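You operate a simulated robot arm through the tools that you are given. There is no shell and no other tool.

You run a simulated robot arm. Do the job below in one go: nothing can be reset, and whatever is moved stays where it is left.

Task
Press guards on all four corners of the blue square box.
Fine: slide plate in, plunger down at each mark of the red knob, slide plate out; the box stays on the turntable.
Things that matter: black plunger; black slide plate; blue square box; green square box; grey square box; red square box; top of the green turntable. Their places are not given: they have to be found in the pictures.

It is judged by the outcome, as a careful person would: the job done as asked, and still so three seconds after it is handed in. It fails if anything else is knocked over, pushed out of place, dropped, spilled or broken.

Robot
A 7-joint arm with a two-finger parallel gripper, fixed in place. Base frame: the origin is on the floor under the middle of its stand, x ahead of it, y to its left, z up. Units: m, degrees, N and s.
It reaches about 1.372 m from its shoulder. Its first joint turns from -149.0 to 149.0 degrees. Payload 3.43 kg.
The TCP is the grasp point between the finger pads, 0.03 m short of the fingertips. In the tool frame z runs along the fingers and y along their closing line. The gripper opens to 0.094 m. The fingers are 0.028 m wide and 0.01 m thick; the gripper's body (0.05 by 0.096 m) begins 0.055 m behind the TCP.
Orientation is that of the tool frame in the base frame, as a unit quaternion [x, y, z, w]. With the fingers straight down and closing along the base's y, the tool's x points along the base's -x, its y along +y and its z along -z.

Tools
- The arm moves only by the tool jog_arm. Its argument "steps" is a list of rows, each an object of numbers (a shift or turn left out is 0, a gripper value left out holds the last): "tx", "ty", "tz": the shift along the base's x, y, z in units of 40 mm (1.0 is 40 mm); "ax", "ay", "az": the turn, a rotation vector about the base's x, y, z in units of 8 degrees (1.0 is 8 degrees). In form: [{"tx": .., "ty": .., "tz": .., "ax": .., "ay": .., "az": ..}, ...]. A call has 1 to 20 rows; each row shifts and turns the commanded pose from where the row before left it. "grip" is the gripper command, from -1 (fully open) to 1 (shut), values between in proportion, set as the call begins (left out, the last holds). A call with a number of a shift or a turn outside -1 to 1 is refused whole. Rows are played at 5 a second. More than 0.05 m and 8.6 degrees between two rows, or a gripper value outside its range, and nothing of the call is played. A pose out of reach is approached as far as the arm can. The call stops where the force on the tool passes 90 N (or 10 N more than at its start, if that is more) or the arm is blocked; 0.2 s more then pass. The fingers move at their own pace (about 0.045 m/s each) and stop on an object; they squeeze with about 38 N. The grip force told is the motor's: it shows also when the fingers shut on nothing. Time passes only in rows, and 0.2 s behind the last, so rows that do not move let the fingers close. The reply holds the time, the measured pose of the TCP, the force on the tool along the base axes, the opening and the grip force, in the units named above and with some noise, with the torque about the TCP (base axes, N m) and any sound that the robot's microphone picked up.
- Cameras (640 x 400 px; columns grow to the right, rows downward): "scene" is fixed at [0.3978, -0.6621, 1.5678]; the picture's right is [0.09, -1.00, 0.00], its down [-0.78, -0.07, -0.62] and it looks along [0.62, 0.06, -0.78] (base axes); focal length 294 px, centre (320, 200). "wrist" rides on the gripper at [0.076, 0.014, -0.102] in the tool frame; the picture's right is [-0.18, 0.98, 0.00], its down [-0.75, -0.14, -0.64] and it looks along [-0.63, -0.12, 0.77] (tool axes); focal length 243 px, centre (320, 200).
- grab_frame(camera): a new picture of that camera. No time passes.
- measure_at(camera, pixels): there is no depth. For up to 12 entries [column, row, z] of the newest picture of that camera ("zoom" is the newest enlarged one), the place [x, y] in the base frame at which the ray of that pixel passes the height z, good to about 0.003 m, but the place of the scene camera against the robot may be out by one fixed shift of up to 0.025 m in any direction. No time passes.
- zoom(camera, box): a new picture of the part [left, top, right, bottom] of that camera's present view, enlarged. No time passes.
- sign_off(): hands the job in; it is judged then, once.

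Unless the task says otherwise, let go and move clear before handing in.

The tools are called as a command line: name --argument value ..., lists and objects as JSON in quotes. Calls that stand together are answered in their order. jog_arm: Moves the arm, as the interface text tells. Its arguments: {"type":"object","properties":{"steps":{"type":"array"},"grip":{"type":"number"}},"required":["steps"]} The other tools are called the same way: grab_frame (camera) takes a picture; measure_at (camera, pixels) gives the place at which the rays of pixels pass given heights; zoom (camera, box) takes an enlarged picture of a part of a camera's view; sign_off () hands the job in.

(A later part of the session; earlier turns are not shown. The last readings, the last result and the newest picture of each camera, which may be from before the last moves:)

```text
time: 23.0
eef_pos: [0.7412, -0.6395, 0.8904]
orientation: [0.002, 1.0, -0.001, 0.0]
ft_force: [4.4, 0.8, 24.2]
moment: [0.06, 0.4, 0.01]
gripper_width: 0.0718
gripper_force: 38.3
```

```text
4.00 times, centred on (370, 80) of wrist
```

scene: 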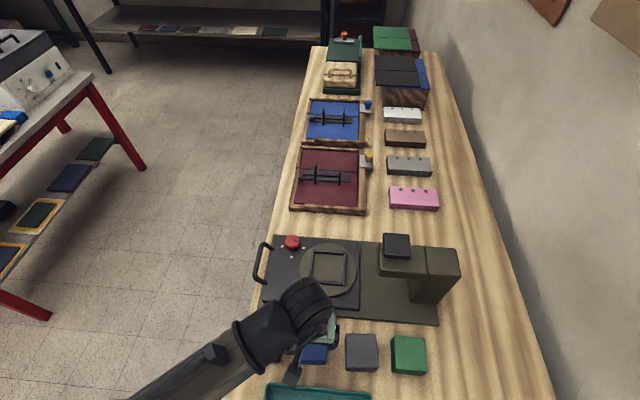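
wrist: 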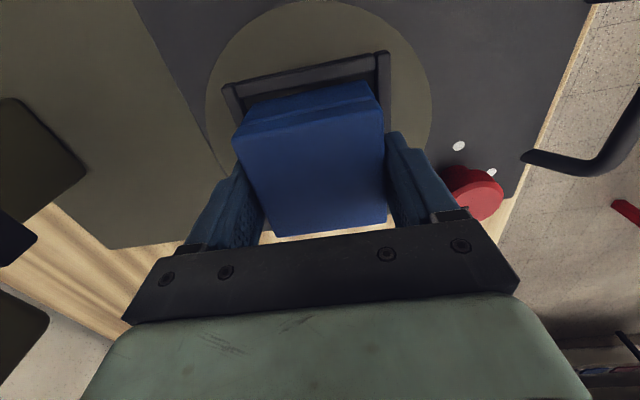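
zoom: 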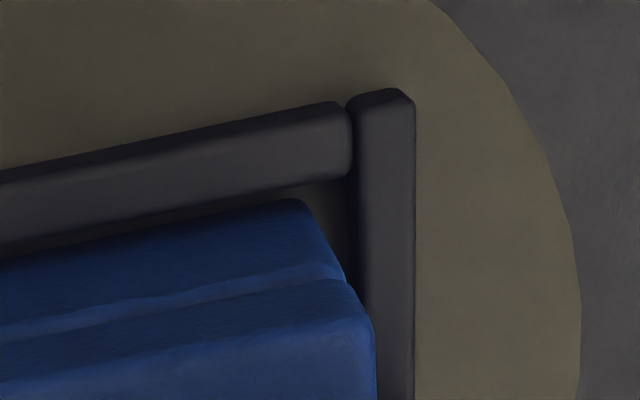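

The box sits inside the frame with visible gaps on the near, left and right sides, and the torque rules out resting on the far bar. I'll relax the contact force, then open the fingers and rise.

jog_arm --steps '[{"tz": 0.05}, {}]'

jog_arm --steps '[{}, {}, {}]' --grip -0.95

jog_arm --steps '[{"tz": 0.5}, {"tz": 0.8}, {"tz": 0.8}, {"tz": 0.5}]'

grab_frame --camera "wrist"

zoom --camera "wrist" --box '[220, 40, 420, 165]'

```text
time: 23.6
eef_pos: [0.7409, -0.6381, 0.89]
orientation: [0.003, 1.0, 0.001, 0.0]
ft_force: [4.4, -1.4, 9.7]
moment: [-0.26, -0.31, 0.04]
gripper_width: 0.0719
gripper_force: 37.5
```

```text
time: 24.4
eef_pos: [0.7405, -0.6395, 0.8897]
orientation: [0.002, 1.0, 0.001, 0.0]
ft_force: [-0.3, 0.4, 0.5]
moment: [-0.03, 0.01, 0.01]
gripper_width: 0.0917
gripper_force: 0.1
```

```text
time: 25.4
eef_pos: [0.7421, -0.6403, 0.9958]
orientation: [0.003, 1.0, 0.001, 0.0]
ft_force: [-0.9, -0.2, 0.5]
moment: [-0.01, -0.02, 0.0]
gripper_width: 0.0916
gripper_force: 0.0
```

```text
taken
```

wrist: 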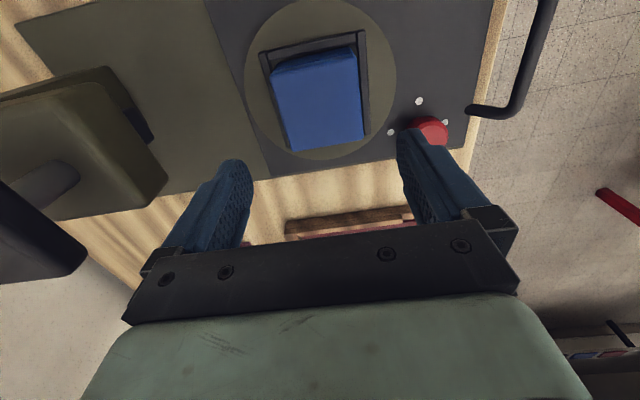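

```text
3.20 times, centred on (320, 102) of wrist
```

zoom: 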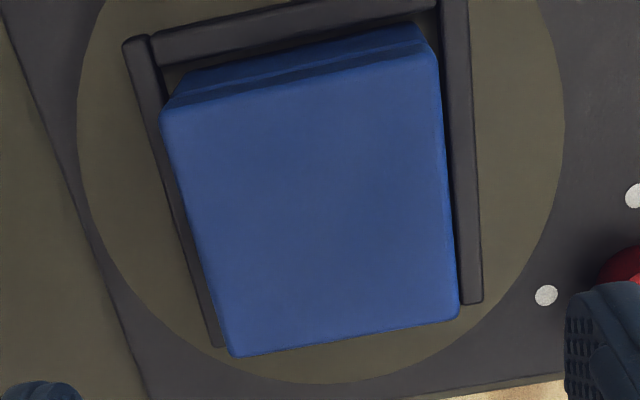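

measure_at --camera "zoom" --pixels '[[162, 113, 0.891], [438, 55, 0.891], [459, 318, 0.891], [232, 356, 0.891], [162, 113, 0.897], [438, 55, 0.897], [459, 318, 0.897], [232, 356, 0.897], [463, 303, 0.85], [482, 300, 0.85], [150, 36, 0.85], [440, 5, 0.85]]'

zoom --camera "scene" --box '[240, 220, 480, 370]'

```text
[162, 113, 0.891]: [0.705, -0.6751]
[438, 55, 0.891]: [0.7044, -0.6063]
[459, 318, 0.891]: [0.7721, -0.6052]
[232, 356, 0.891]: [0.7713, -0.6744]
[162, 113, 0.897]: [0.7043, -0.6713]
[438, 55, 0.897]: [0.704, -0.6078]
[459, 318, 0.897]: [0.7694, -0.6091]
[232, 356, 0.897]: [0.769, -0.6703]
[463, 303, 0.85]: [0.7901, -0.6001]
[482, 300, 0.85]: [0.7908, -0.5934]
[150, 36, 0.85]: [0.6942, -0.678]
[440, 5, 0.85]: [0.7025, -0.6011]
```

```text
2.67 times, centred on (360, 295) of scene
```

zoom: 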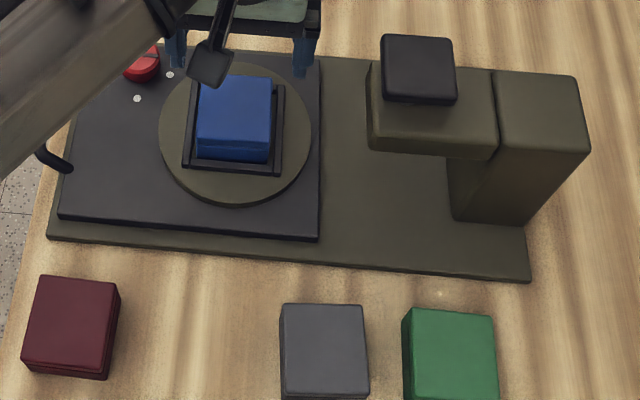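

The box is seated level in the frame (top corners 0.705–0.772 × -0.675–-0.606). Next I look at the handle from above to find its height.

jog_arm --steps '[{"ty": 0.9, "tz": 0.2}, {"ty": 0.9, "tz": 0.2}, {"ty": 0.9, "tz": 0.2}, {"ty": 0.9, "tz": 0.2, "tx": -0.3}, {"ty": 0.8, "tz": 0.1, "tx": -0.3}]'

grab_frame --camera "wrist"

zoom --camera "wrist" --box '[220, 20, 420, 170]'

```text
time: 26.6
eef_pos: [0.7174, -0.4628, 1.0301]
orientation: [0.003, 1.0, 0.0, 0.0]
ft_force: [0.2, 0.2, 0.4]
moment: [0.01, 0.04, -0.01]
gripper_width: 0.0916
gripper_force: 0.1
```

```text
taken
```

wrist: 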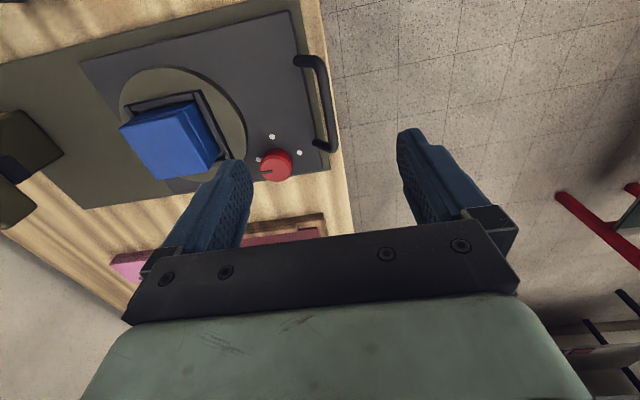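

```text
2.67 times, centred on (320, 95) of wrist
```

zoom: 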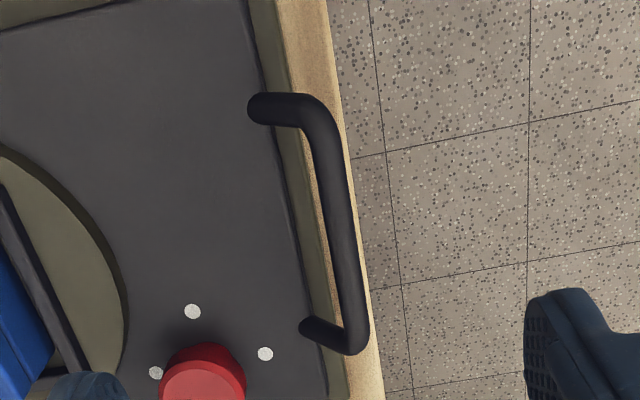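

measure_at --camera "zoom" --pixels '[[336, 180, 0.85], [350, 180, 0.85], [345, 240, 0.85], [359, 240, 0.85], [323, 180, 0.85], [330, 240, 0.85], [255, 108, 0.834], [310, 328, 0.834], [318, 100, 0.87], [360, 340, 0.87], [345, 240, 0.88]]'

jog_arm --steps '[{"ty": -0.9}, {"ty": -0.9}, {"ty": -0.9}]'

zoom --camera "wrist" --box '[340, 0, 500, 120]'

```text
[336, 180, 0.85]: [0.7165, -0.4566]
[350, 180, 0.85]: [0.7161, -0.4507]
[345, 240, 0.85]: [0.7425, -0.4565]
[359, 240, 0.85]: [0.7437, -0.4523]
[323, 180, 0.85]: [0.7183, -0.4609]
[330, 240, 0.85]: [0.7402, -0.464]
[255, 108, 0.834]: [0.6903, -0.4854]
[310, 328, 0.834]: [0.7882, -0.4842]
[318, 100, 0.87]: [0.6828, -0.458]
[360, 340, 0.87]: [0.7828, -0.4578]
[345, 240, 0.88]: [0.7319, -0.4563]
```

```text
time: 27.4
eef_pos: [0.717, -0.5736, 1.0297]
orientation: [0.002, 1.0, 0.0, 0.0]
ft_force: [0.6, 0.5, 0.6]
moment: [-0.02, -0.02, -0.02]
gripper_width: 0.0914
gripper_force: 0.0
```

```text
3.33 times, centred on (420, 60) of wrist
```

zoom: 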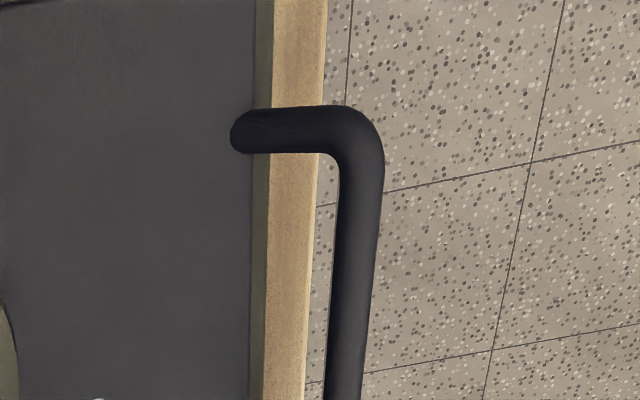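

measure_at --camera "zoom" --pixels '[[353, 300, 0.85], [353, 300, 0.87], [353, 300, 0.89], [363, 200, 0.85], [363, 200, 0.87], [363, 200, 0.89], [240, 130, 0.834], [365, 125, 0.87]]'

grab_frame --camera "wrist"

```text
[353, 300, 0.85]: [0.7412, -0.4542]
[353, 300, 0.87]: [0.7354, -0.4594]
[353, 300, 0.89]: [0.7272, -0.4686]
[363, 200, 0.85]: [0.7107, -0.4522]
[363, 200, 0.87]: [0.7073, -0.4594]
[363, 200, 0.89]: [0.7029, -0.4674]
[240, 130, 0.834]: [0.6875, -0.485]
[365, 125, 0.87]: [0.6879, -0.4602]
```

```text
taken
```

wrist: 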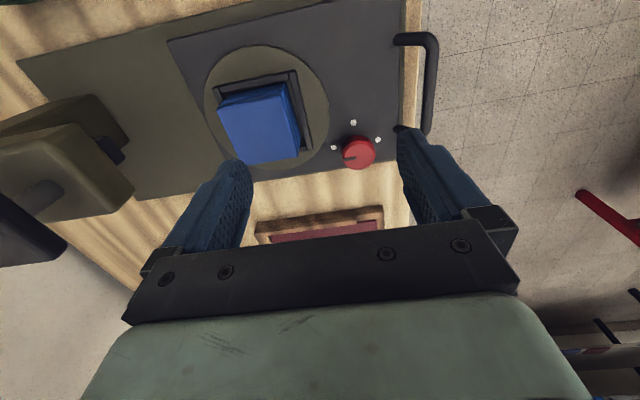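

Two views put the handle bar at y≈-0.457, z≈0.86, from x≈0.69 to 0.79. I'll move above its middle with fingers at about 0.042 m opening and check before lowering.

jog_arm --steps '[{"tx": 0.12, "ty": 0.73}, {"tx": 0.12, "ty": 0.73}, {"tx": 0.13, "ty": 0.73}, {"tx": 0.13, "ty": 0.73}, {"tz": -0.7}, {"tz": -0.7}, {"tz": -0.7}, {}]' --grip 0.1

grab_frame --camera "wrist"

zoom --camera "wrist" --box '[220, 60, 420, 240]'

```text
time: 29.2
eef_pos: [0.7352, -0.4548, 0.9451]
orientation: [0.003, 1.0, 0.001, 0.0]
ft_force: [1.0, -0.7, 0.3]
moment: [-0.01, 0.0, -0.01]
gripper_width: 0.0419
gripper_force: 0.1
```

```text
taken
```

wrist: 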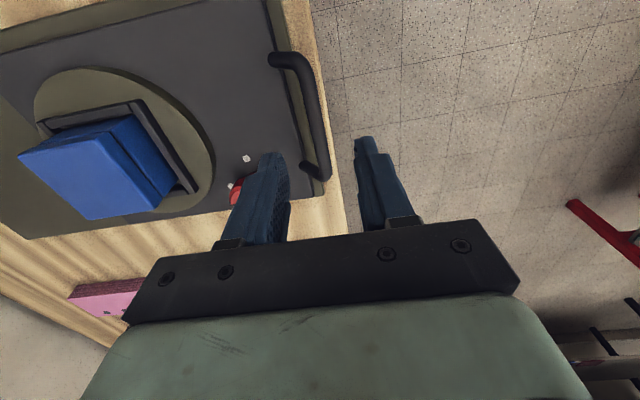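

```text
2.22 times, centred on (320, 150) of wrist
```

zoom: 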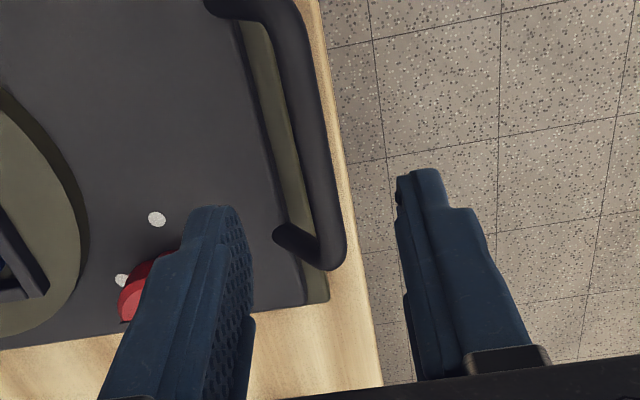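

measure_at --camera "zoom" --pixels '[[310, 120, 0.86], [320, 180, 0.86], [296, 120, 0.86], [325, 120, 0.86], [322, 240, 0.86], [292, 235, 0.834], [303, 302, 0.834], [327, 297, 0.82]]'

```text
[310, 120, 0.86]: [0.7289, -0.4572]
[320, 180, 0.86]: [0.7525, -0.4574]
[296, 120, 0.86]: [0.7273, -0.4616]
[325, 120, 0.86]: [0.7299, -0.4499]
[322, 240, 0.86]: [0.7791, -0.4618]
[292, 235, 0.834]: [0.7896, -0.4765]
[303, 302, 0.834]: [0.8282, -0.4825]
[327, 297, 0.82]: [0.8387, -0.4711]
```

The bar is confirmed at y≈-0.457, centred between the fingers. I'll lower to TCP z≈0.872 and close on it.

jog_arm --steps '[{"tz": -0.5}, {"tz": -0.5}, {"tz": -0.5}, {"tz": -0.3}, {}]'

jog_arm --steps '[{}, {}, {}, {}]' --grip 1

grab_frame --camera "wrist"

```text
time: 30.4
eef_pos: [0.7351, -0.4557, 0.8741]
orientation: [0.002, 1.0, -0.001, -0.001]
ft_force: [-1.1, 0.2, -0.1]
moment: [-0.03, 0.01, 0.01]
gripper_width: 0.0423
gripper_force: 0.0
```

```text
time: 31.4
eef_pos: [0.7363, -0.4574, 0.8753]
orientation: [0.001, 1.0, -0.001, 0.0]
ft_force: [0.4, -29.2, 1.0]
moment: [-0.36, -0.28, 1.25]
gripper_width: 0.0117
gripper_force: 44.6
```

```text
taken
```

wrist: 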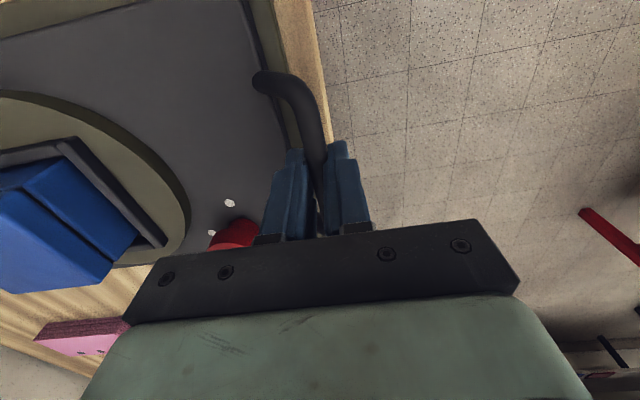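

The handle bar is gripped (0.0117 m, 44.6 N). I'll slide the plate in along -y in moderate steps, watching the force.

jog_arm --steps '[{"ty": -0.2}, {"ty": -0.4}, {"ty": -0.4}, {"ty": -0.4}]'

grab_frame --camera "scene"

```text
time: 32.4
eef_pos: [0.7359, -0.5113, 0.8735]
orientation: [0.001, 1.0, 0.0, 0.0]
ft_force: [-4.5, 1.8, 13.1]
moment: [-0.01, -0.18, 1.21]
gripper_width: 0.0115
gripper_force: 44.8
```

```text
taken
```

scene: 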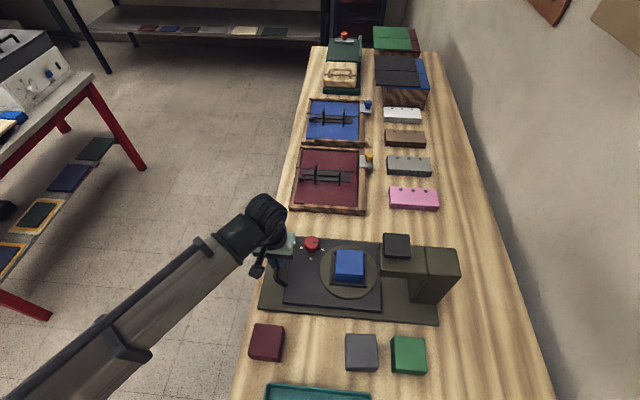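

The plate slid ~55 mm with little force. Continue sliding in.

jog_arm --steps '[{"ty": -0.4}, {"ty": -0.4}, {"ty": -0.2}]'

zoom --camera "scene" --box '[240, 200, 480, 350]'

```text
time: 33.2
eef_pos: [0.7354, -0.5509, 0.874]
orientation: [0.002, 1.0, 0.0, 0.0]
ft_force: [-8.6, 2.3, 0.6]
moment: [0.04, -1.06, 1.3]
gripper_width: 0.0115
gripper_force: 45.3
```

```text
2.67 times, centred on (360, 275) of scene
```

zoom: 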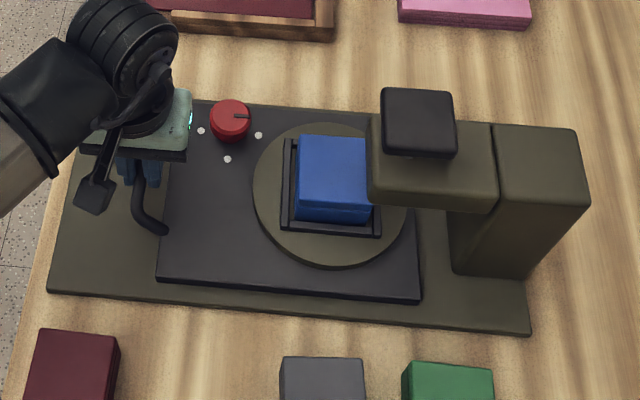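

Travel is about 94 mm so far with no end stop yet. I'll continue in small steps until the stop is felt.

jog_arm --steps '[{"ty": -0.25}, {"ty": -0.25}, {}]'

```text
time: 34.0
eef_pos: [0.7359, -0.5681, 0.8741]
orientation: [0.001, 1.0, 0.002, 0.0]
ft_force: [-13.4, 16.6, -2.3]
moment: [0.27, -0.28, 1.24]
gripper_width: 0.0115
gripper_force: 44.7
```

jog_arm --steps '[{"ty": -0.1}, {"ty": -0.1}, {}]'

grab_frame --camera "wrist"

zoom --camera "scene" --box '[240, 200, 480, 350]'

```text
time: 34.8
eef_pos: [0.7361, -0.5697, 0.8746]
orientation: [0.001, 1.0, 0.012, -0.003]
ft_force: [-16.6, 74.0, -13.8]
moment: [0.9, -0.31, 0.78]
gripper_width: 0.0119
gripper_force: 44.7
```

```text
taken
```

wrist: 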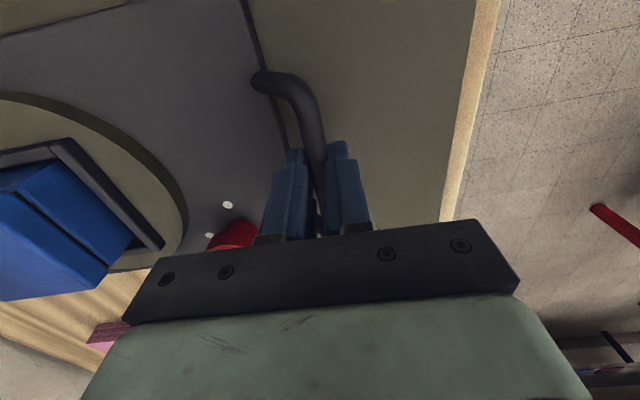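

```text
2.67 times, centred on (360, 275) of scene
```

zoom: 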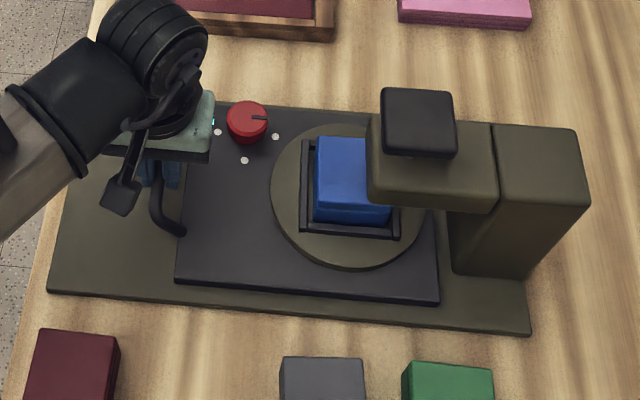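

The end stop is reached: +74 N at y≈-0.570 (travel ≈0.112 m). I'll relax the push, open the fingers and rise straight up.

jog_arm --steps '[{"ty": 0.1}, {"ty": 0.12}, {}]'

jog_arm --steps '[{}, {}, {}]' --grip 0.1

jog_arm --steps '[{"tz": 0.4}, {"tz": 0.8}, {"tz": 0.8}, {"tz": 0.8}, {"tz": 0.8}]'

grab_frame --camera "wrist"

```text
time: 35.6
eef_pos: [0.7366, -0.5681, 0.8743]
orientation: [0.002, 1.0, 0.004, -0.003]
ft_force: [-14.6, 37.0, -22.9]
moment: [0.44, 0.2, 1.27]
gripper_width: 0.0116
gripper_force: 45.0
```

```text
time: 36.4
eef_pos: [0.7378, -0.5693, 0.8738]
orientation: [0.002, 1.0, 0.0, -0.001]
ft_force: [-0.3, 0.3, -0.4]
moment: [-0.01, -0.01, 0.0]
gripper_width: 0.0423
gripper_force: 0.1
```

```text
time: 37.6
eef_pos: [0.7383, -0.5697, 1.0189]
orientation: [0.002, 1.0, 0.0, 0.0]
ft_force: [0.3, 0.5, 1.4]
moment: [0.0, 0.0, -0.03]
gripper_width: 0.0425
gripper_force: 0.1
```

```text
taken
```

wrist: 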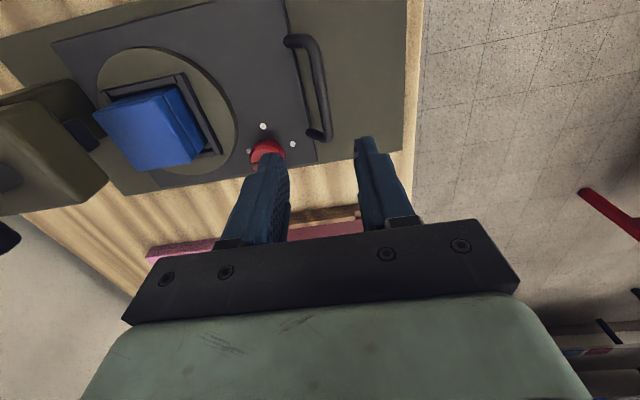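

The plate is in and released; the box is partly under the press arm. I'll rise, close the fingers and view the plunger cap from close above.

jog_arm --steps '[{"tz": 0.9}, {"tz": 0.9}, {"tz": 0.9}, {"tz": 0.9}, {"ty": -0.9, "tx": -0.25}, {"ty": -0.9, "tx": -0.25}, {"ty": -0.9, "tx": -0.25}, {"ty": -0.9, "tx": -0.25}, {"ty": -0.8, "tx": -0.25}, {"ty": -0.8, "tx": -0.2}, {}]' --grip 1

grab_frame --camera "wrist"

zoom --camera "wrist" --box '[220, 20, 420, 170]'

```text
time: 40.0
eef_pos: [0.678, -0.7781, 1.1617]
orientation: [0.002, 1.0, 0.001, 0.0]
ft_force: [0.4, -0.4, -0.8]
moment: [-0.02, 0.0, -0.01]
gripper_width: 0.0
gripper_force: 32.9
```

```text
taken
```

wrist: 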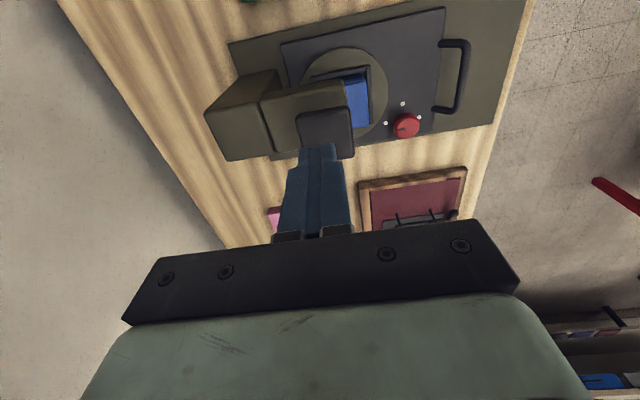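

```text
2.67 times, centred on (320, 95) of wrist
```

zoom: 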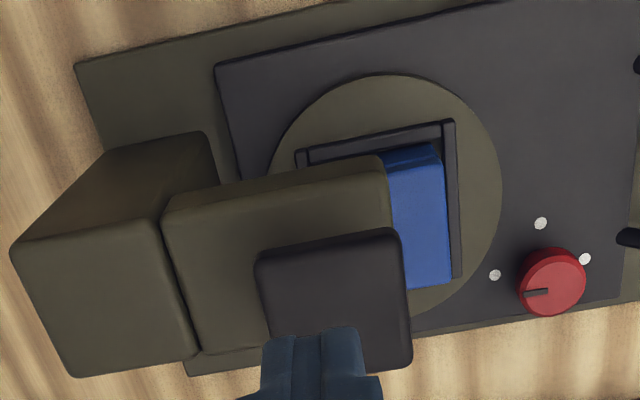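

measure_at --camera "zoom" --pixels '[[258, 258, 1.034], [398, 234, 1.034], [410, 366, 1.034], [258, 258, 0.95], [398, 234, 0.95], [410, 366, 0.95], [258, 258, 1.0], [398, 234, 1.0], [410, 366, 1.0], [165, 208, 0.95], [385, 160, 0.95]]'

zoom --camera "scene" --box '[360, 210, 480, 310]'

```text
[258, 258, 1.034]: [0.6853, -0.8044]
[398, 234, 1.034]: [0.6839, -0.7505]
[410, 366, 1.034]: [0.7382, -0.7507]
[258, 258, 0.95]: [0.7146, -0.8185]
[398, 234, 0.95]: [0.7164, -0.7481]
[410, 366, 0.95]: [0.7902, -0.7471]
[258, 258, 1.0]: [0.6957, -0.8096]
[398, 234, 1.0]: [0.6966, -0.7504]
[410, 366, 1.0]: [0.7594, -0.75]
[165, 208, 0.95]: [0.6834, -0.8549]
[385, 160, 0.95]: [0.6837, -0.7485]
```

```text
4.00 times, centred on (420, 260) of scene
```

zoom: 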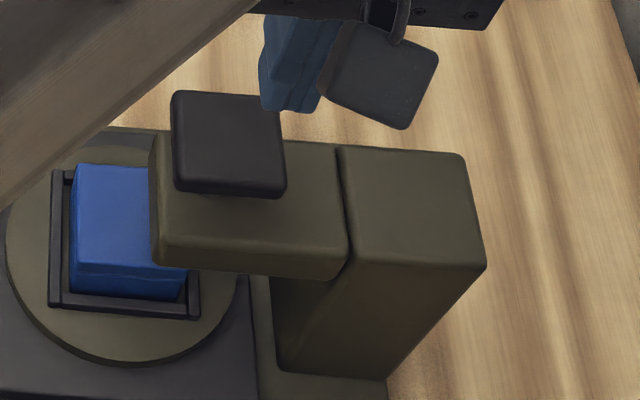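

The cap's top is at z≈1.03, centred (0.7115,-0.777). I'll move over it with closed fingers and descend to just above.

jog_arm --steps '[{"tx": 0.82}, {"tz": -0.7}, {"tz": -0.7}, {"tz": -0.6}, {}]'

zoom --camera "scene" --box '[340, 190, 480, 300]'

grab_frame --camera "wrist"

```text
time: 41.2
eef_pos: [0.7103, -0.7783, 1.084]
orientation: [0.003, 1.0, 0.0, 0.0]
ft_force: [-1.1, 0.4, 0.2]
moment: [0.01, 0.01, -0.02]
gripper_width: 0.0001
gripper_force: 33.1
```

```text
3.64 times, centred on (410, 245) of scene
```

zoom: 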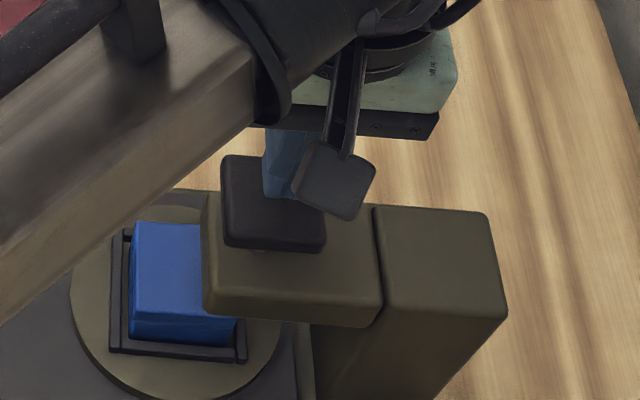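

```text
taken
```

wrist: 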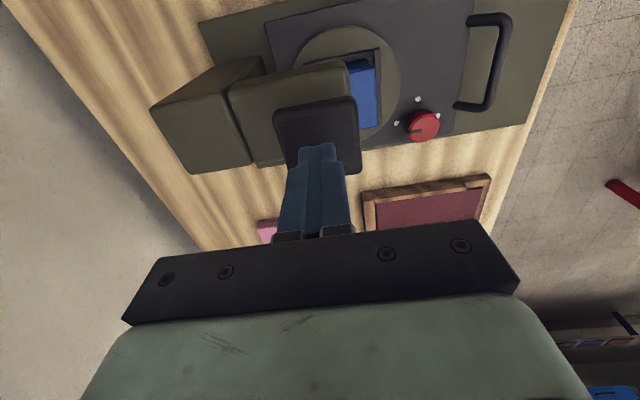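

The fingertips are over the cap's middle. Lowering gently to contact and then pressing.

jog_arm --steps '[{"tz": -0.2}, {"tz": -0.2}, {"tz": -0.2}, {}]'

```text
time: 42.2
eef_pos: [0.7115, -0.7786, 1.0587]
orientation: [0.004, 1.0, 0.0, 0.001]
ft_force: [-2.0, 3.0, 3.3]
moment: [0.05, 0.08, -0.01]
gripper_width: 0.0
gripper_force: 32.5
```

Slight contact (3.3 N) at TCP z≈1.059. Pressing further in small steps.

jog_arm --steps '[{"tz": -0.2}, {"tz": -0.2}, {"tz": -0.2}, {}]'

```text
time: 43.2
eef_pos: [0.7126, -0.7792, 1.0411]
orientation: [0.003, 1.0, -0.003, 0.003]
ft_force: [4.7, -9.8, 57.1]
moment: [-0.27, 0.29, 0.04]
gripper_width: 0.0
gripper_force: 33.0
heard: click
```

A click was heard with 57 N at z≈1.041 — the plunger bottomed. I'll lift off and look at the result.

jog_arm --steps '[{"tz": 0.3}, {"tz": 0.4}, {"tz": 0.7}, {"tz": 0.8}, {"tz": 0.8}]'

zoom --camera "scene" --box '[340, 210, 480, 310]'

grab_frame --camera "wrist"

```text
time: 44.4
eef_pos: [0.7145, -0.777, 1.1565]
orientation: [0.002, 1.0, 0.0, 0.0]
ft_force: [0.2, -0.7, 0.3]
moment: [0.0, -0.01, 0.0]
gripper_width: 0.0003
gripper_force: 32.7
```

```text
4.00 times, centred on (410, 260) of scene
```

zoom: 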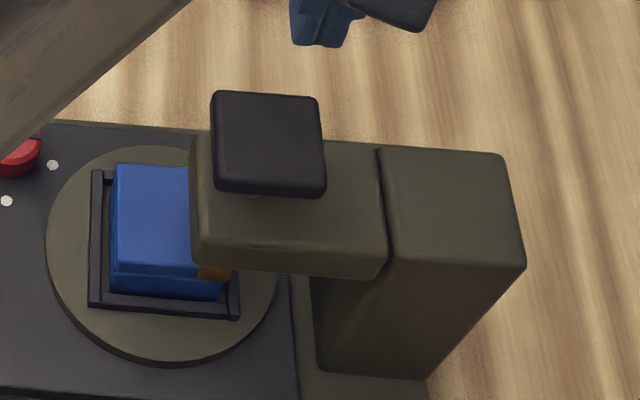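

```text
taken
```

wrist: 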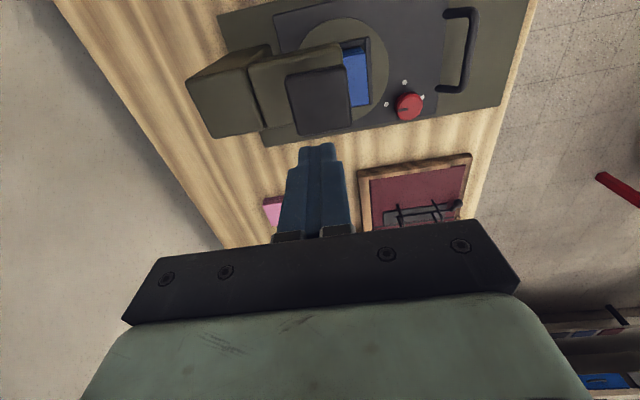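

A brown guard is visible on the box's near-right corner at zoom (215,272), so the press worked. Now I go to the red knob, at about (0.80,-0.651), and look at it.

jog_arm --steps '[{"ty": 0.85, "tx": 0.25}, {"ty": 0.85, "tx": 0.25}, {"ty": 0.85, "tx": 0.25}, {"ty": 0.65, "tx": 0.25}, {"tz": -0.8}, {"tz": -0.8}, {"tz": -0.8}, {"tz": -0.6}, {}]' --grip -0.15

grab_frame --camera "wrist"

zoom --camera "wrist" --box '[220, 40, 420, 190]'

```text
time: 46.4
eef_pos: [0.7526, -0.6504, 1.0326]
orientation: [0.003, 1.0, -0.001, 0.0]
ft_force: [0.1, 0.6, 0.5]
moment: [0.01, -0.02, 0.01]
gripper_width: 0.0539
gripper_force: 0.0
```

```text
taken
```

wrist: 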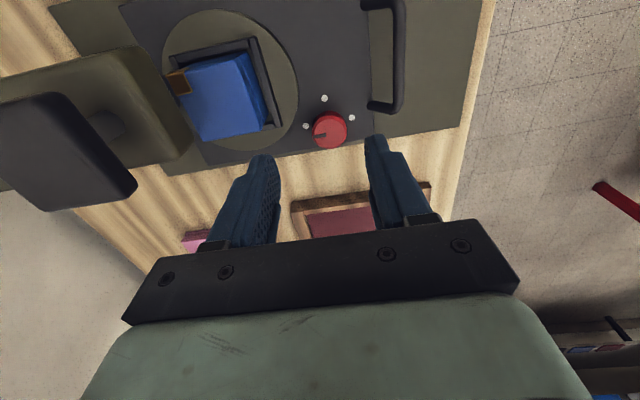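

```text
2.67 times, centred on (320, 115) of wrist
```

zoom: 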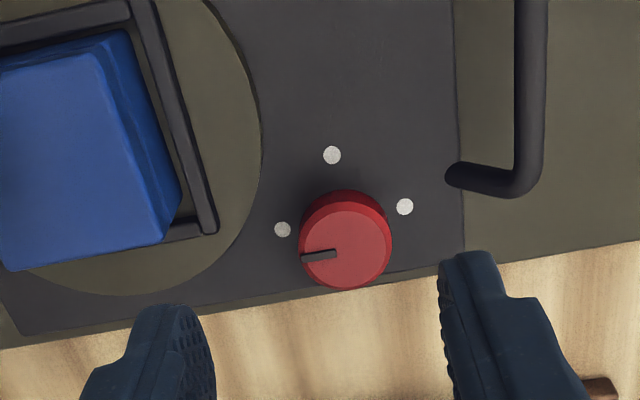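

The guard is clearly seated on the box's corner at wrist (178,83). I measure the knob marks and top at its current position.

measure_at --camera "zoom" --pixels '[[332, 155, 0.834], [405, 207, 0.834], [282, 230, 0.834], [345, 249, 0.869], [299, 240, 0.869], [391, 240, 0.869], [345, 249, 0.86], [302, 257, 0.869], [336, 253, 0.869]]'

```text
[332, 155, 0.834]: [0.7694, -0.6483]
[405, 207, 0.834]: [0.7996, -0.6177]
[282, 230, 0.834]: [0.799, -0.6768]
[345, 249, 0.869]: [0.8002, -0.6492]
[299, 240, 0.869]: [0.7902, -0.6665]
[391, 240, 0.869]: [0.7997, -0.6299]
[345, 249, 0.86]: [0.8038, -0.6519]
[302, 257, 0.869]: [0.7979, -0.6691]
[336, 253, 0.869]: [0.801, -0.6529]
```

jog_arm --steps '[{"tx": 0.6, "ty": 0.045}, {"tx": 0.59}, {"tz": -0.7}, {"tz": -0.7}, {"tz": -0.7}, {"tz": -0.4}, {}]' --grip -0.2

grab_frame --camera "wrist"

zoom --camera "wrist" --box '[220, 80, 420, 230]'

```text
time: 48.0
eef_pos: [0.7987, -0.6496, 0.9346]
orientation: [0.003, 1.0, 0.0, -0.001]
ft_force: [0.0, 0.1, 0.6]
moment: [-0.02, -0.02, -0.02]
gripper_width: 0.0565
gripper_force: 0.1
```

```text
taken
```

wrist: 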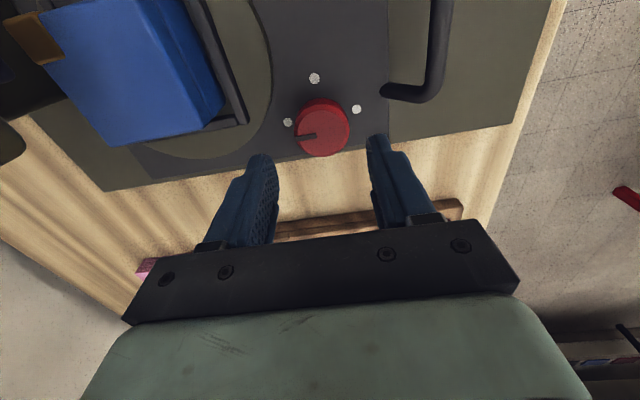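

```text
2.67 times, centred on (320, 155) of wrist
```

zoom: 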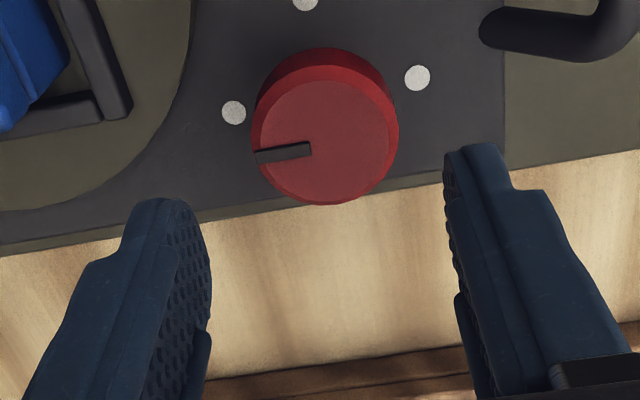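

measure_at --camera "zoom" --pixels '[[325, 140, 0.869], [234, 112, 0.834], [417, 77, 0.834], [305, 3, 0.834], [251, 150, 0.869], [397, 130, 0.869], [257, 157, 0.869], [310, 149, 0.869], [325, 140, 0.875]]'

```text
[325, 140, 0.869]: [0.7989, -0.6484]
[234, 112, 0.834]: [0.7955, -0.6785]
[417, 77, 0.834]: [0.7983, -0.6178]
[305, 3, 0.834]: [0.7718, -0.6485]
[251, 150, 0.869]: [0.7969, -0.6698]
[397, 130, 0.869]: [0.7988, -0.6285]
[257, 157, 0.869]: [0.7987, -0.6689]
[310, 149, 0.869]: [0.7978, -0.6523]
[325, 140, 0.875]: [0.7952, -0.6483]
```

The knob centre (0.799,-0.6485) matches the TCP. I'll lower over it and close the fingers.

jog_arm --steps '[{"tz": -0.6}, {"tz": -0.5}, {"tz": -0.4}, {}]'

jog_arm --steps '[{}, {}, {}, {}]' --grip 1

grab_frame --camera "wrist"

```text
time: 49.0
eef_pos: [0.7989, -0.6489, 0.8736]
orientation: [0.004, 1.0, 0.0, 0.001]
ft_force: [0.4, -0.2, 0.1]
moment: [0.0, 0.04, -0.03]
gripper_width: 0.0562
gripper_force: 0.1
```

```text
time: 50.0
eef_pos: [0.799, -0.6493, 0.8736]
orientation: [0.003, 1.0, 0.0, 0.0]
ft_force: [0.9, 2.2, -2.0]
moment: [0.0, -0.15, 0.0]
gripper_width: 0.042
gripper_force: 44.8
```

```text
taken
```

wrist: 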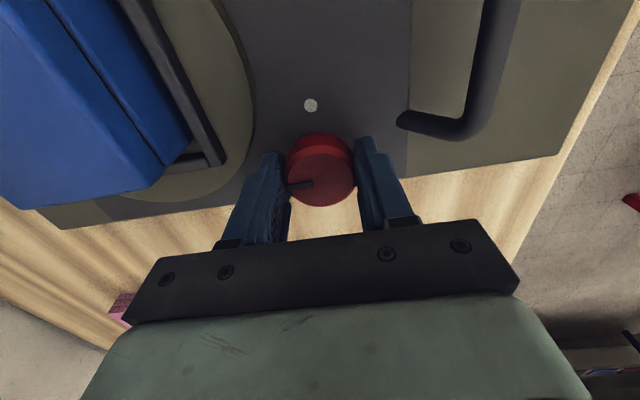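

The knob is gripped (0.042 m). I'll turn it clockwise (towards the near mark) by 30° first, checking torque.

jog_arm --steps '[{"az": -0.75}, {"az": -0.75}, {"az": -0.75}, {"az": -0.75}, {"az": -0.75}]'

grab_frame --camera "wrist"

zoom --camera "scene" --box '[260, 200, 440, 310]'

```text
time: 51.2
eef_pos: [0.7976, -0.6474, 0.8739]
orientation: [0.263, 0.965, 0.001, -0.002]
ft_force: [-15.0, 13.7, -15.6]
moment: [-0.1, -0.32, 0.01]
gripper_width: 0.0419
gripper_force: 45.2
```

```text
taken
```

wrist: 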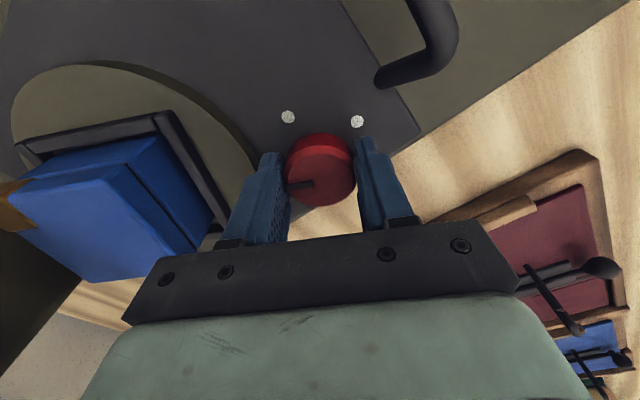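

```text
3.56 times, centred on (350, 255) of scene
```

zoom: 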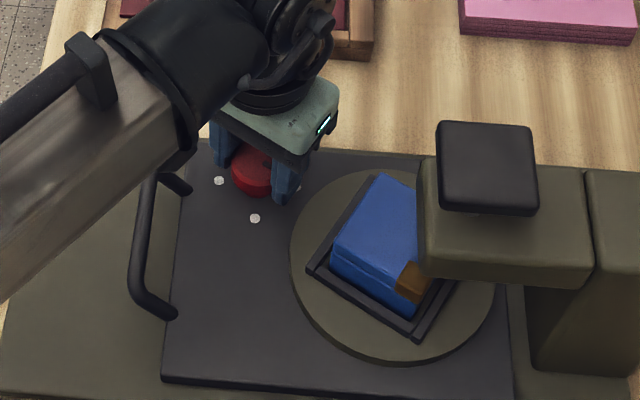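

The turntable follows the knob 1:1. I'll continue the remaining 60°.

jog_arm --steps '[{"az": -0.75}, {"az": -0.75}, {"az": -0.75}, {"az": -0.75}, {"az": -0.75}, {"az": -0.75}, {"az": -0.75}, {"az": -0.75}, {"az": -0.75}, {"az": -0.75}, {}]'

grab_frame --camera "wrist"

zoom --camera "scene" --box '[260, 200, 440, 310]'

```text
time: 53.6
eef_pos: [0.7987, -0.6476, 0.8734]
orientation: [0.709, 0.706, 0.0, -0.001]
ft_force: [-6.5, 19.4, -23.4]
moment: [0.73, 0.01, -0.03]
gripper_width: 0.0415
gripper_force: 45.1
```

```text
taken
```

wrist: 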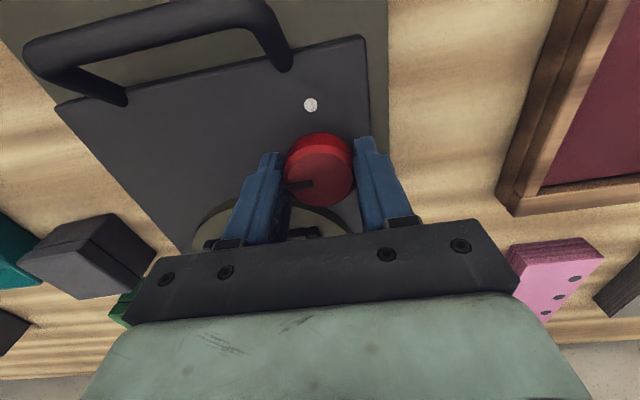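

```text
3.56 times, centred on (350, 255) of scene
```

zoom: 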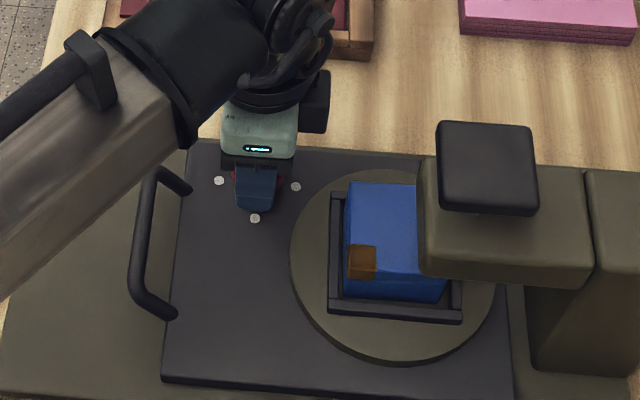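

The turntable has turned a quarter (guard now at the near-left corner), gripper yaw ≈ -90°. I release, rise and verify the pointer at the near mark.

jog_arm --steps '[{}, {}]' --grip -0.2

jog_arm --steps '[{"tz": 0.5}, {"tz": 0.8}, {"tz": 0.8}, {"tz": 0.8}, {"tz": 0.8}]'

grab_frame --camera "wrist"

zoom --camera "scene" --box '[260, 220, 400, 310]'

```text
time: 54.2
eef_pos: [0.8004, -0.6475, 0.8753]
orientation: [0.709, 0.705, -0.001, 0.0]
ft_force: [-1.2, 0.7, 0.5]
moment: [0.01, -0.01, -0.01]
gripper_width: 0.0565
gripper_force: 0.1
```

```text
time: 55.4
eef_pos: [0.8004, -0.6476, 1.0239]
orientation: [0.709, 0.705, 0.0, -0.001]
ft_force: [0.4, 0.2, 0.6]
moment: [0.02, 0.02, 0.0]
gripper_width: 0.0565
gripper_force: 0.1
```

```text
taken
```

wrist: 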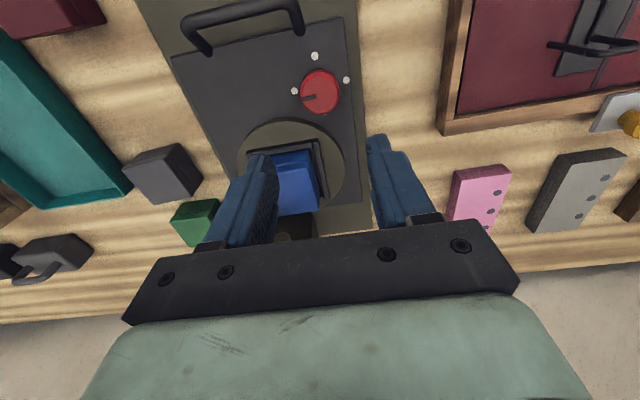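

```text
4.44 times, centred on (330, 265) of scene
```

zoom: 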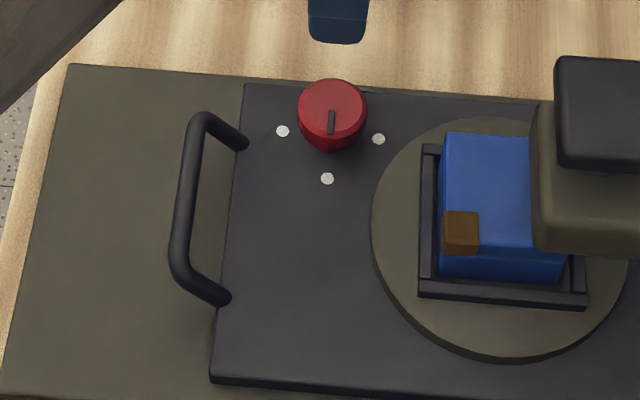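

The pointer now points to the near mark. I'll check its angle precisely in the wrist view.

zoom --camera "wrist" --box '[270, 40, 370, 130]'

```text
4.44 times, centred on (320, 85) of wrist
```

zoom: 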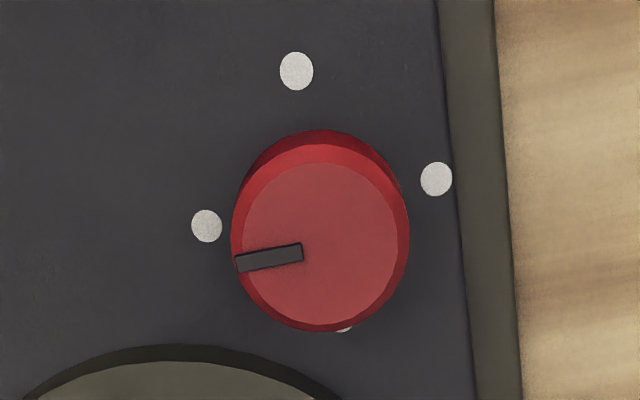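

measure_at --camera "zoom" --pixels '[[238, 264, 0.871], [301, 252, 0.871], [207, 226, 0.834], [436, 179, 0.834], [296, 71, 0.834]]'

```text
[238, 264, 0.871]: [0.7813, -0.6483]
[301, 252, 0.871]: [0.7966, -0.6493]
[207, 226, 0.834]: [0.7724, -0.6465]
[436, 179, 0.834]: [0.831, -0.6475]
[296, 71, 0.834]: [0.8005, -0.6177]
```

zoom --camera "wrist" --box '[220, 100, 380, 220]'

zoom --camera "scene" --box '[340, 210, 480, 310]'

```text
3.33 times, centred on (300, 160) of wrist
```

zoom: 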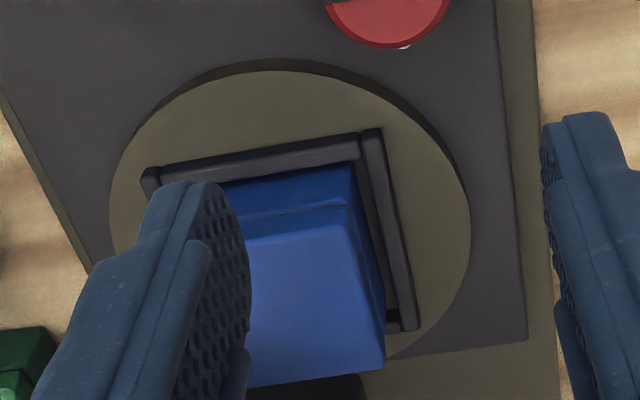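

```text
4.00 times, centred on (410, 260) of scene
```

zoom: 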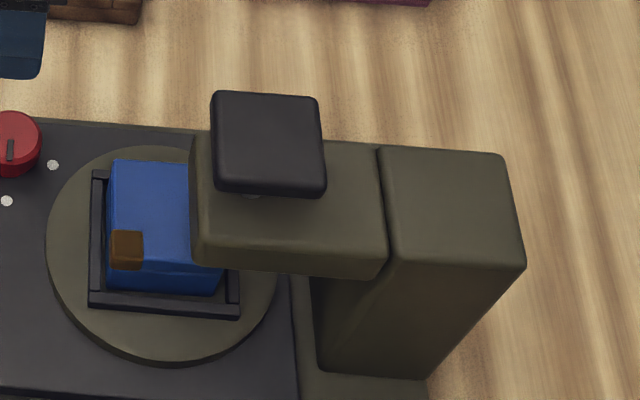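

The frame corners in the scene zoom ((90,305),(238,320),(93,170)) match the pre-turn positions exactly, so it is a clean 90°. I'll go back over the plunger, turning the gripper back to yaw 0 on the way.

jog_arm --steps '[{"tz": 0.83, "az": 0.75}, {"tz": 0.83, "az": 0.75}, {"tz": 0.83, "az": 0.75}, {"tz": 0.81, "az": 0.75}, {"tx": -0.2, "ty": -0.296, "az": 0.75}, {"tx": -0.2, "ty": -0.296, "az": 0.75}, {"tx": -0.2, "ty": -0.296, "az": 0.75}, {"tx": -0.2, "ty": -0.296, "az": 0.75}, {"tx": -0.2, "ty": -0.296, "az": 0.75}, {"tx": -0.2, "ty": -0.296, "az": 0.75}, {"tx": -0.2, "ty": -0.296, "az": 0.75}, {"tx": -0.2, "ty": -0.296, "az": 0.75}, {"tx": -0.2, "ty": -0.296, "az": 0.75}, {"tx": -0.2, "ty": -0.296, "az": 0.75}, {"tx": -0.2, "ty": -0.296, "az": 0.75}, {}]' --grip 1

```text
time: 58.8
eef_pos: [0.7121, -0.7775, 1.1532]
orientation: [0.002, 1.0, -0.001, 0.001]
ft_force: [-0.5, -0.2, -0.3]
moment: [0.0, 0.02, -0.01]
gripper_width: 0.0
gripper_force: 32.7
```

The gripper is back over the plunger at (0.712,-0.7775,1.153), yaw 0. Pressing down as before.

jog_arm --steps '[{"tz": -0.7}, {"tz": -0.7}, {"tz": -0.6}, {"tz": -0.3}, {"tz": -0.2}, {"tz": -0.15}, {"tz": -0.15}, {"tz": -0.15}, {}]'

```text
time: 60.8
eef_pos: [0.7114, -0.7776, 1.04]
orientation: [0.002, 1.0, -0.001, 0.001]
ft_force: [-4.8, -9.5, 41.9]
moment: [-0.2, 0.35, 0.25]
gripper_width: 0.0
gripper_force: 33.0
heard: click
```

A second click was heard (41.9 N). Lift off and check.

jog_arm --steps '[{"tz": 0.3}, {"tz": 0.45}, {"tz": 0.7}, {"tz": 0.75}, {"tz": 0.75}, {}]'

zoom --camera "scene" --box '[340, 210, 480, 310]'

```text
time: 62.2
eef_pos: [0.7134, -0.7766, 1.1535]
orientation: [0.002, 1.0, 0.0, 0.0]
ft_force: [-0.5, 0.5, -0.4]
moment: [-0.01, 0.04, 0.0]
gripper_width: 0.0
gripper_force: 32.8
```

```text
4.00 times, centred on (410, 260) of scene
```

zoom: 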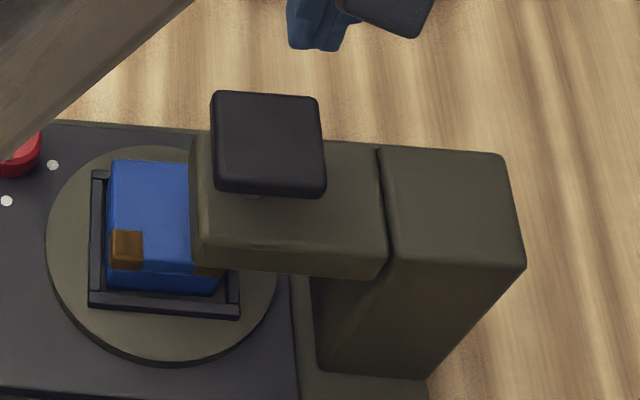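

The second guard shows at zoom (208,268). Now to the knob for the next quarter turn.

jog_arm --steps '[{"tx": 0.55, "ty": 0.82}, {"tx": 0.55, "ty": 0.82}, {"tx": 0.55, "ty": 0.82}, {"tx": 0.55, "ty": 0.82}, {}, {"tz": -0.8}, {"tz": -0.8}, {"tz": -0.8}, {"tz": -0.8}, {"tz": -0.8}, {"tz": -0.8}, {"tz": -0.6}, {}]' --grip -0.2

grab_frame --camera "wrist"

zoom --camera "wrist" --box '[220, 80, 420, 230]'

```text
time: 65.0
eef_pos: [0.7995, -0.6462, 0.938]
orientation: [0.003, 1.0, 0.0, 0.0]
ft_force: [-0.4, -0.4, 1.0]
moment: [0.01, -0.02, 0.02]
gripper_width: 0.0564
gripper_force: 0.0
```

```text
taken
```

wrist: 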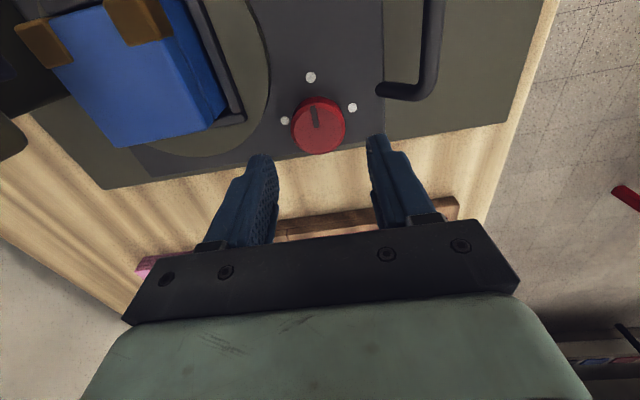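

```text
2.67 times, centred on (320, 155) of wrist
```

zoom: 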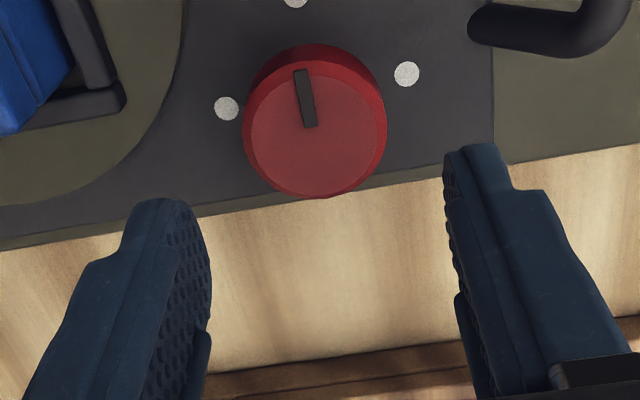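

measure_at --camera "zoom" --pixels '[[316, 134, 0.869], [226, 108, 0.834], [406, 74, 0.834], [296, 0, 0.834], [304, 70, 0.871], [310, 126, 0.871]]'

```text
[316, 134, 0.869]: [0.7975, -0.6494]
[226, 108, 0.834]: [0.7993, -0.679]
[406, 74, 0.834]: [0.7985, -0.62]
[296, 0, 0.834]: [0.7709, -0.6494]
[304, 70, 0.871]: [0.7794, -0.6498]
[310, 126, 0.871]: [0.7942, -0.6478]
```

Knob centre measures (0.799,-0.6495); I shift 2 mm in -y, lower and grip it.

jog_arm --steps '[{"ty": -0.05}, {"tz": -0.6}, {"tz": -0.6}, {"tz": -0.4}, {}]'

jog_arm --steps '[{}, {}, {}, {}]' --grip 1

```text
time: 66.2
eef_pos: [0.8014, -0.6482, 0.8737]
orientation: [0.003, 1.0, 0.0, 0.0]
ft_force: [0.2, -0.3, 1.2]
moment: [-0.03, 0.03, 0.03]
gripper_width: 0.0563
gripper_force: 0.0
```

```text
time: 67.2
eef_pos: [0.8005, -0.648, 0.8738]
orientation: [0.001, 1.0, 0.0, 0.0]
ft_force: [-0.9, 5.5, -2.9]
moment: [0.08, -0.04, 0.01]
gripper_width: 0.0419
gripper_force: 44.7
```

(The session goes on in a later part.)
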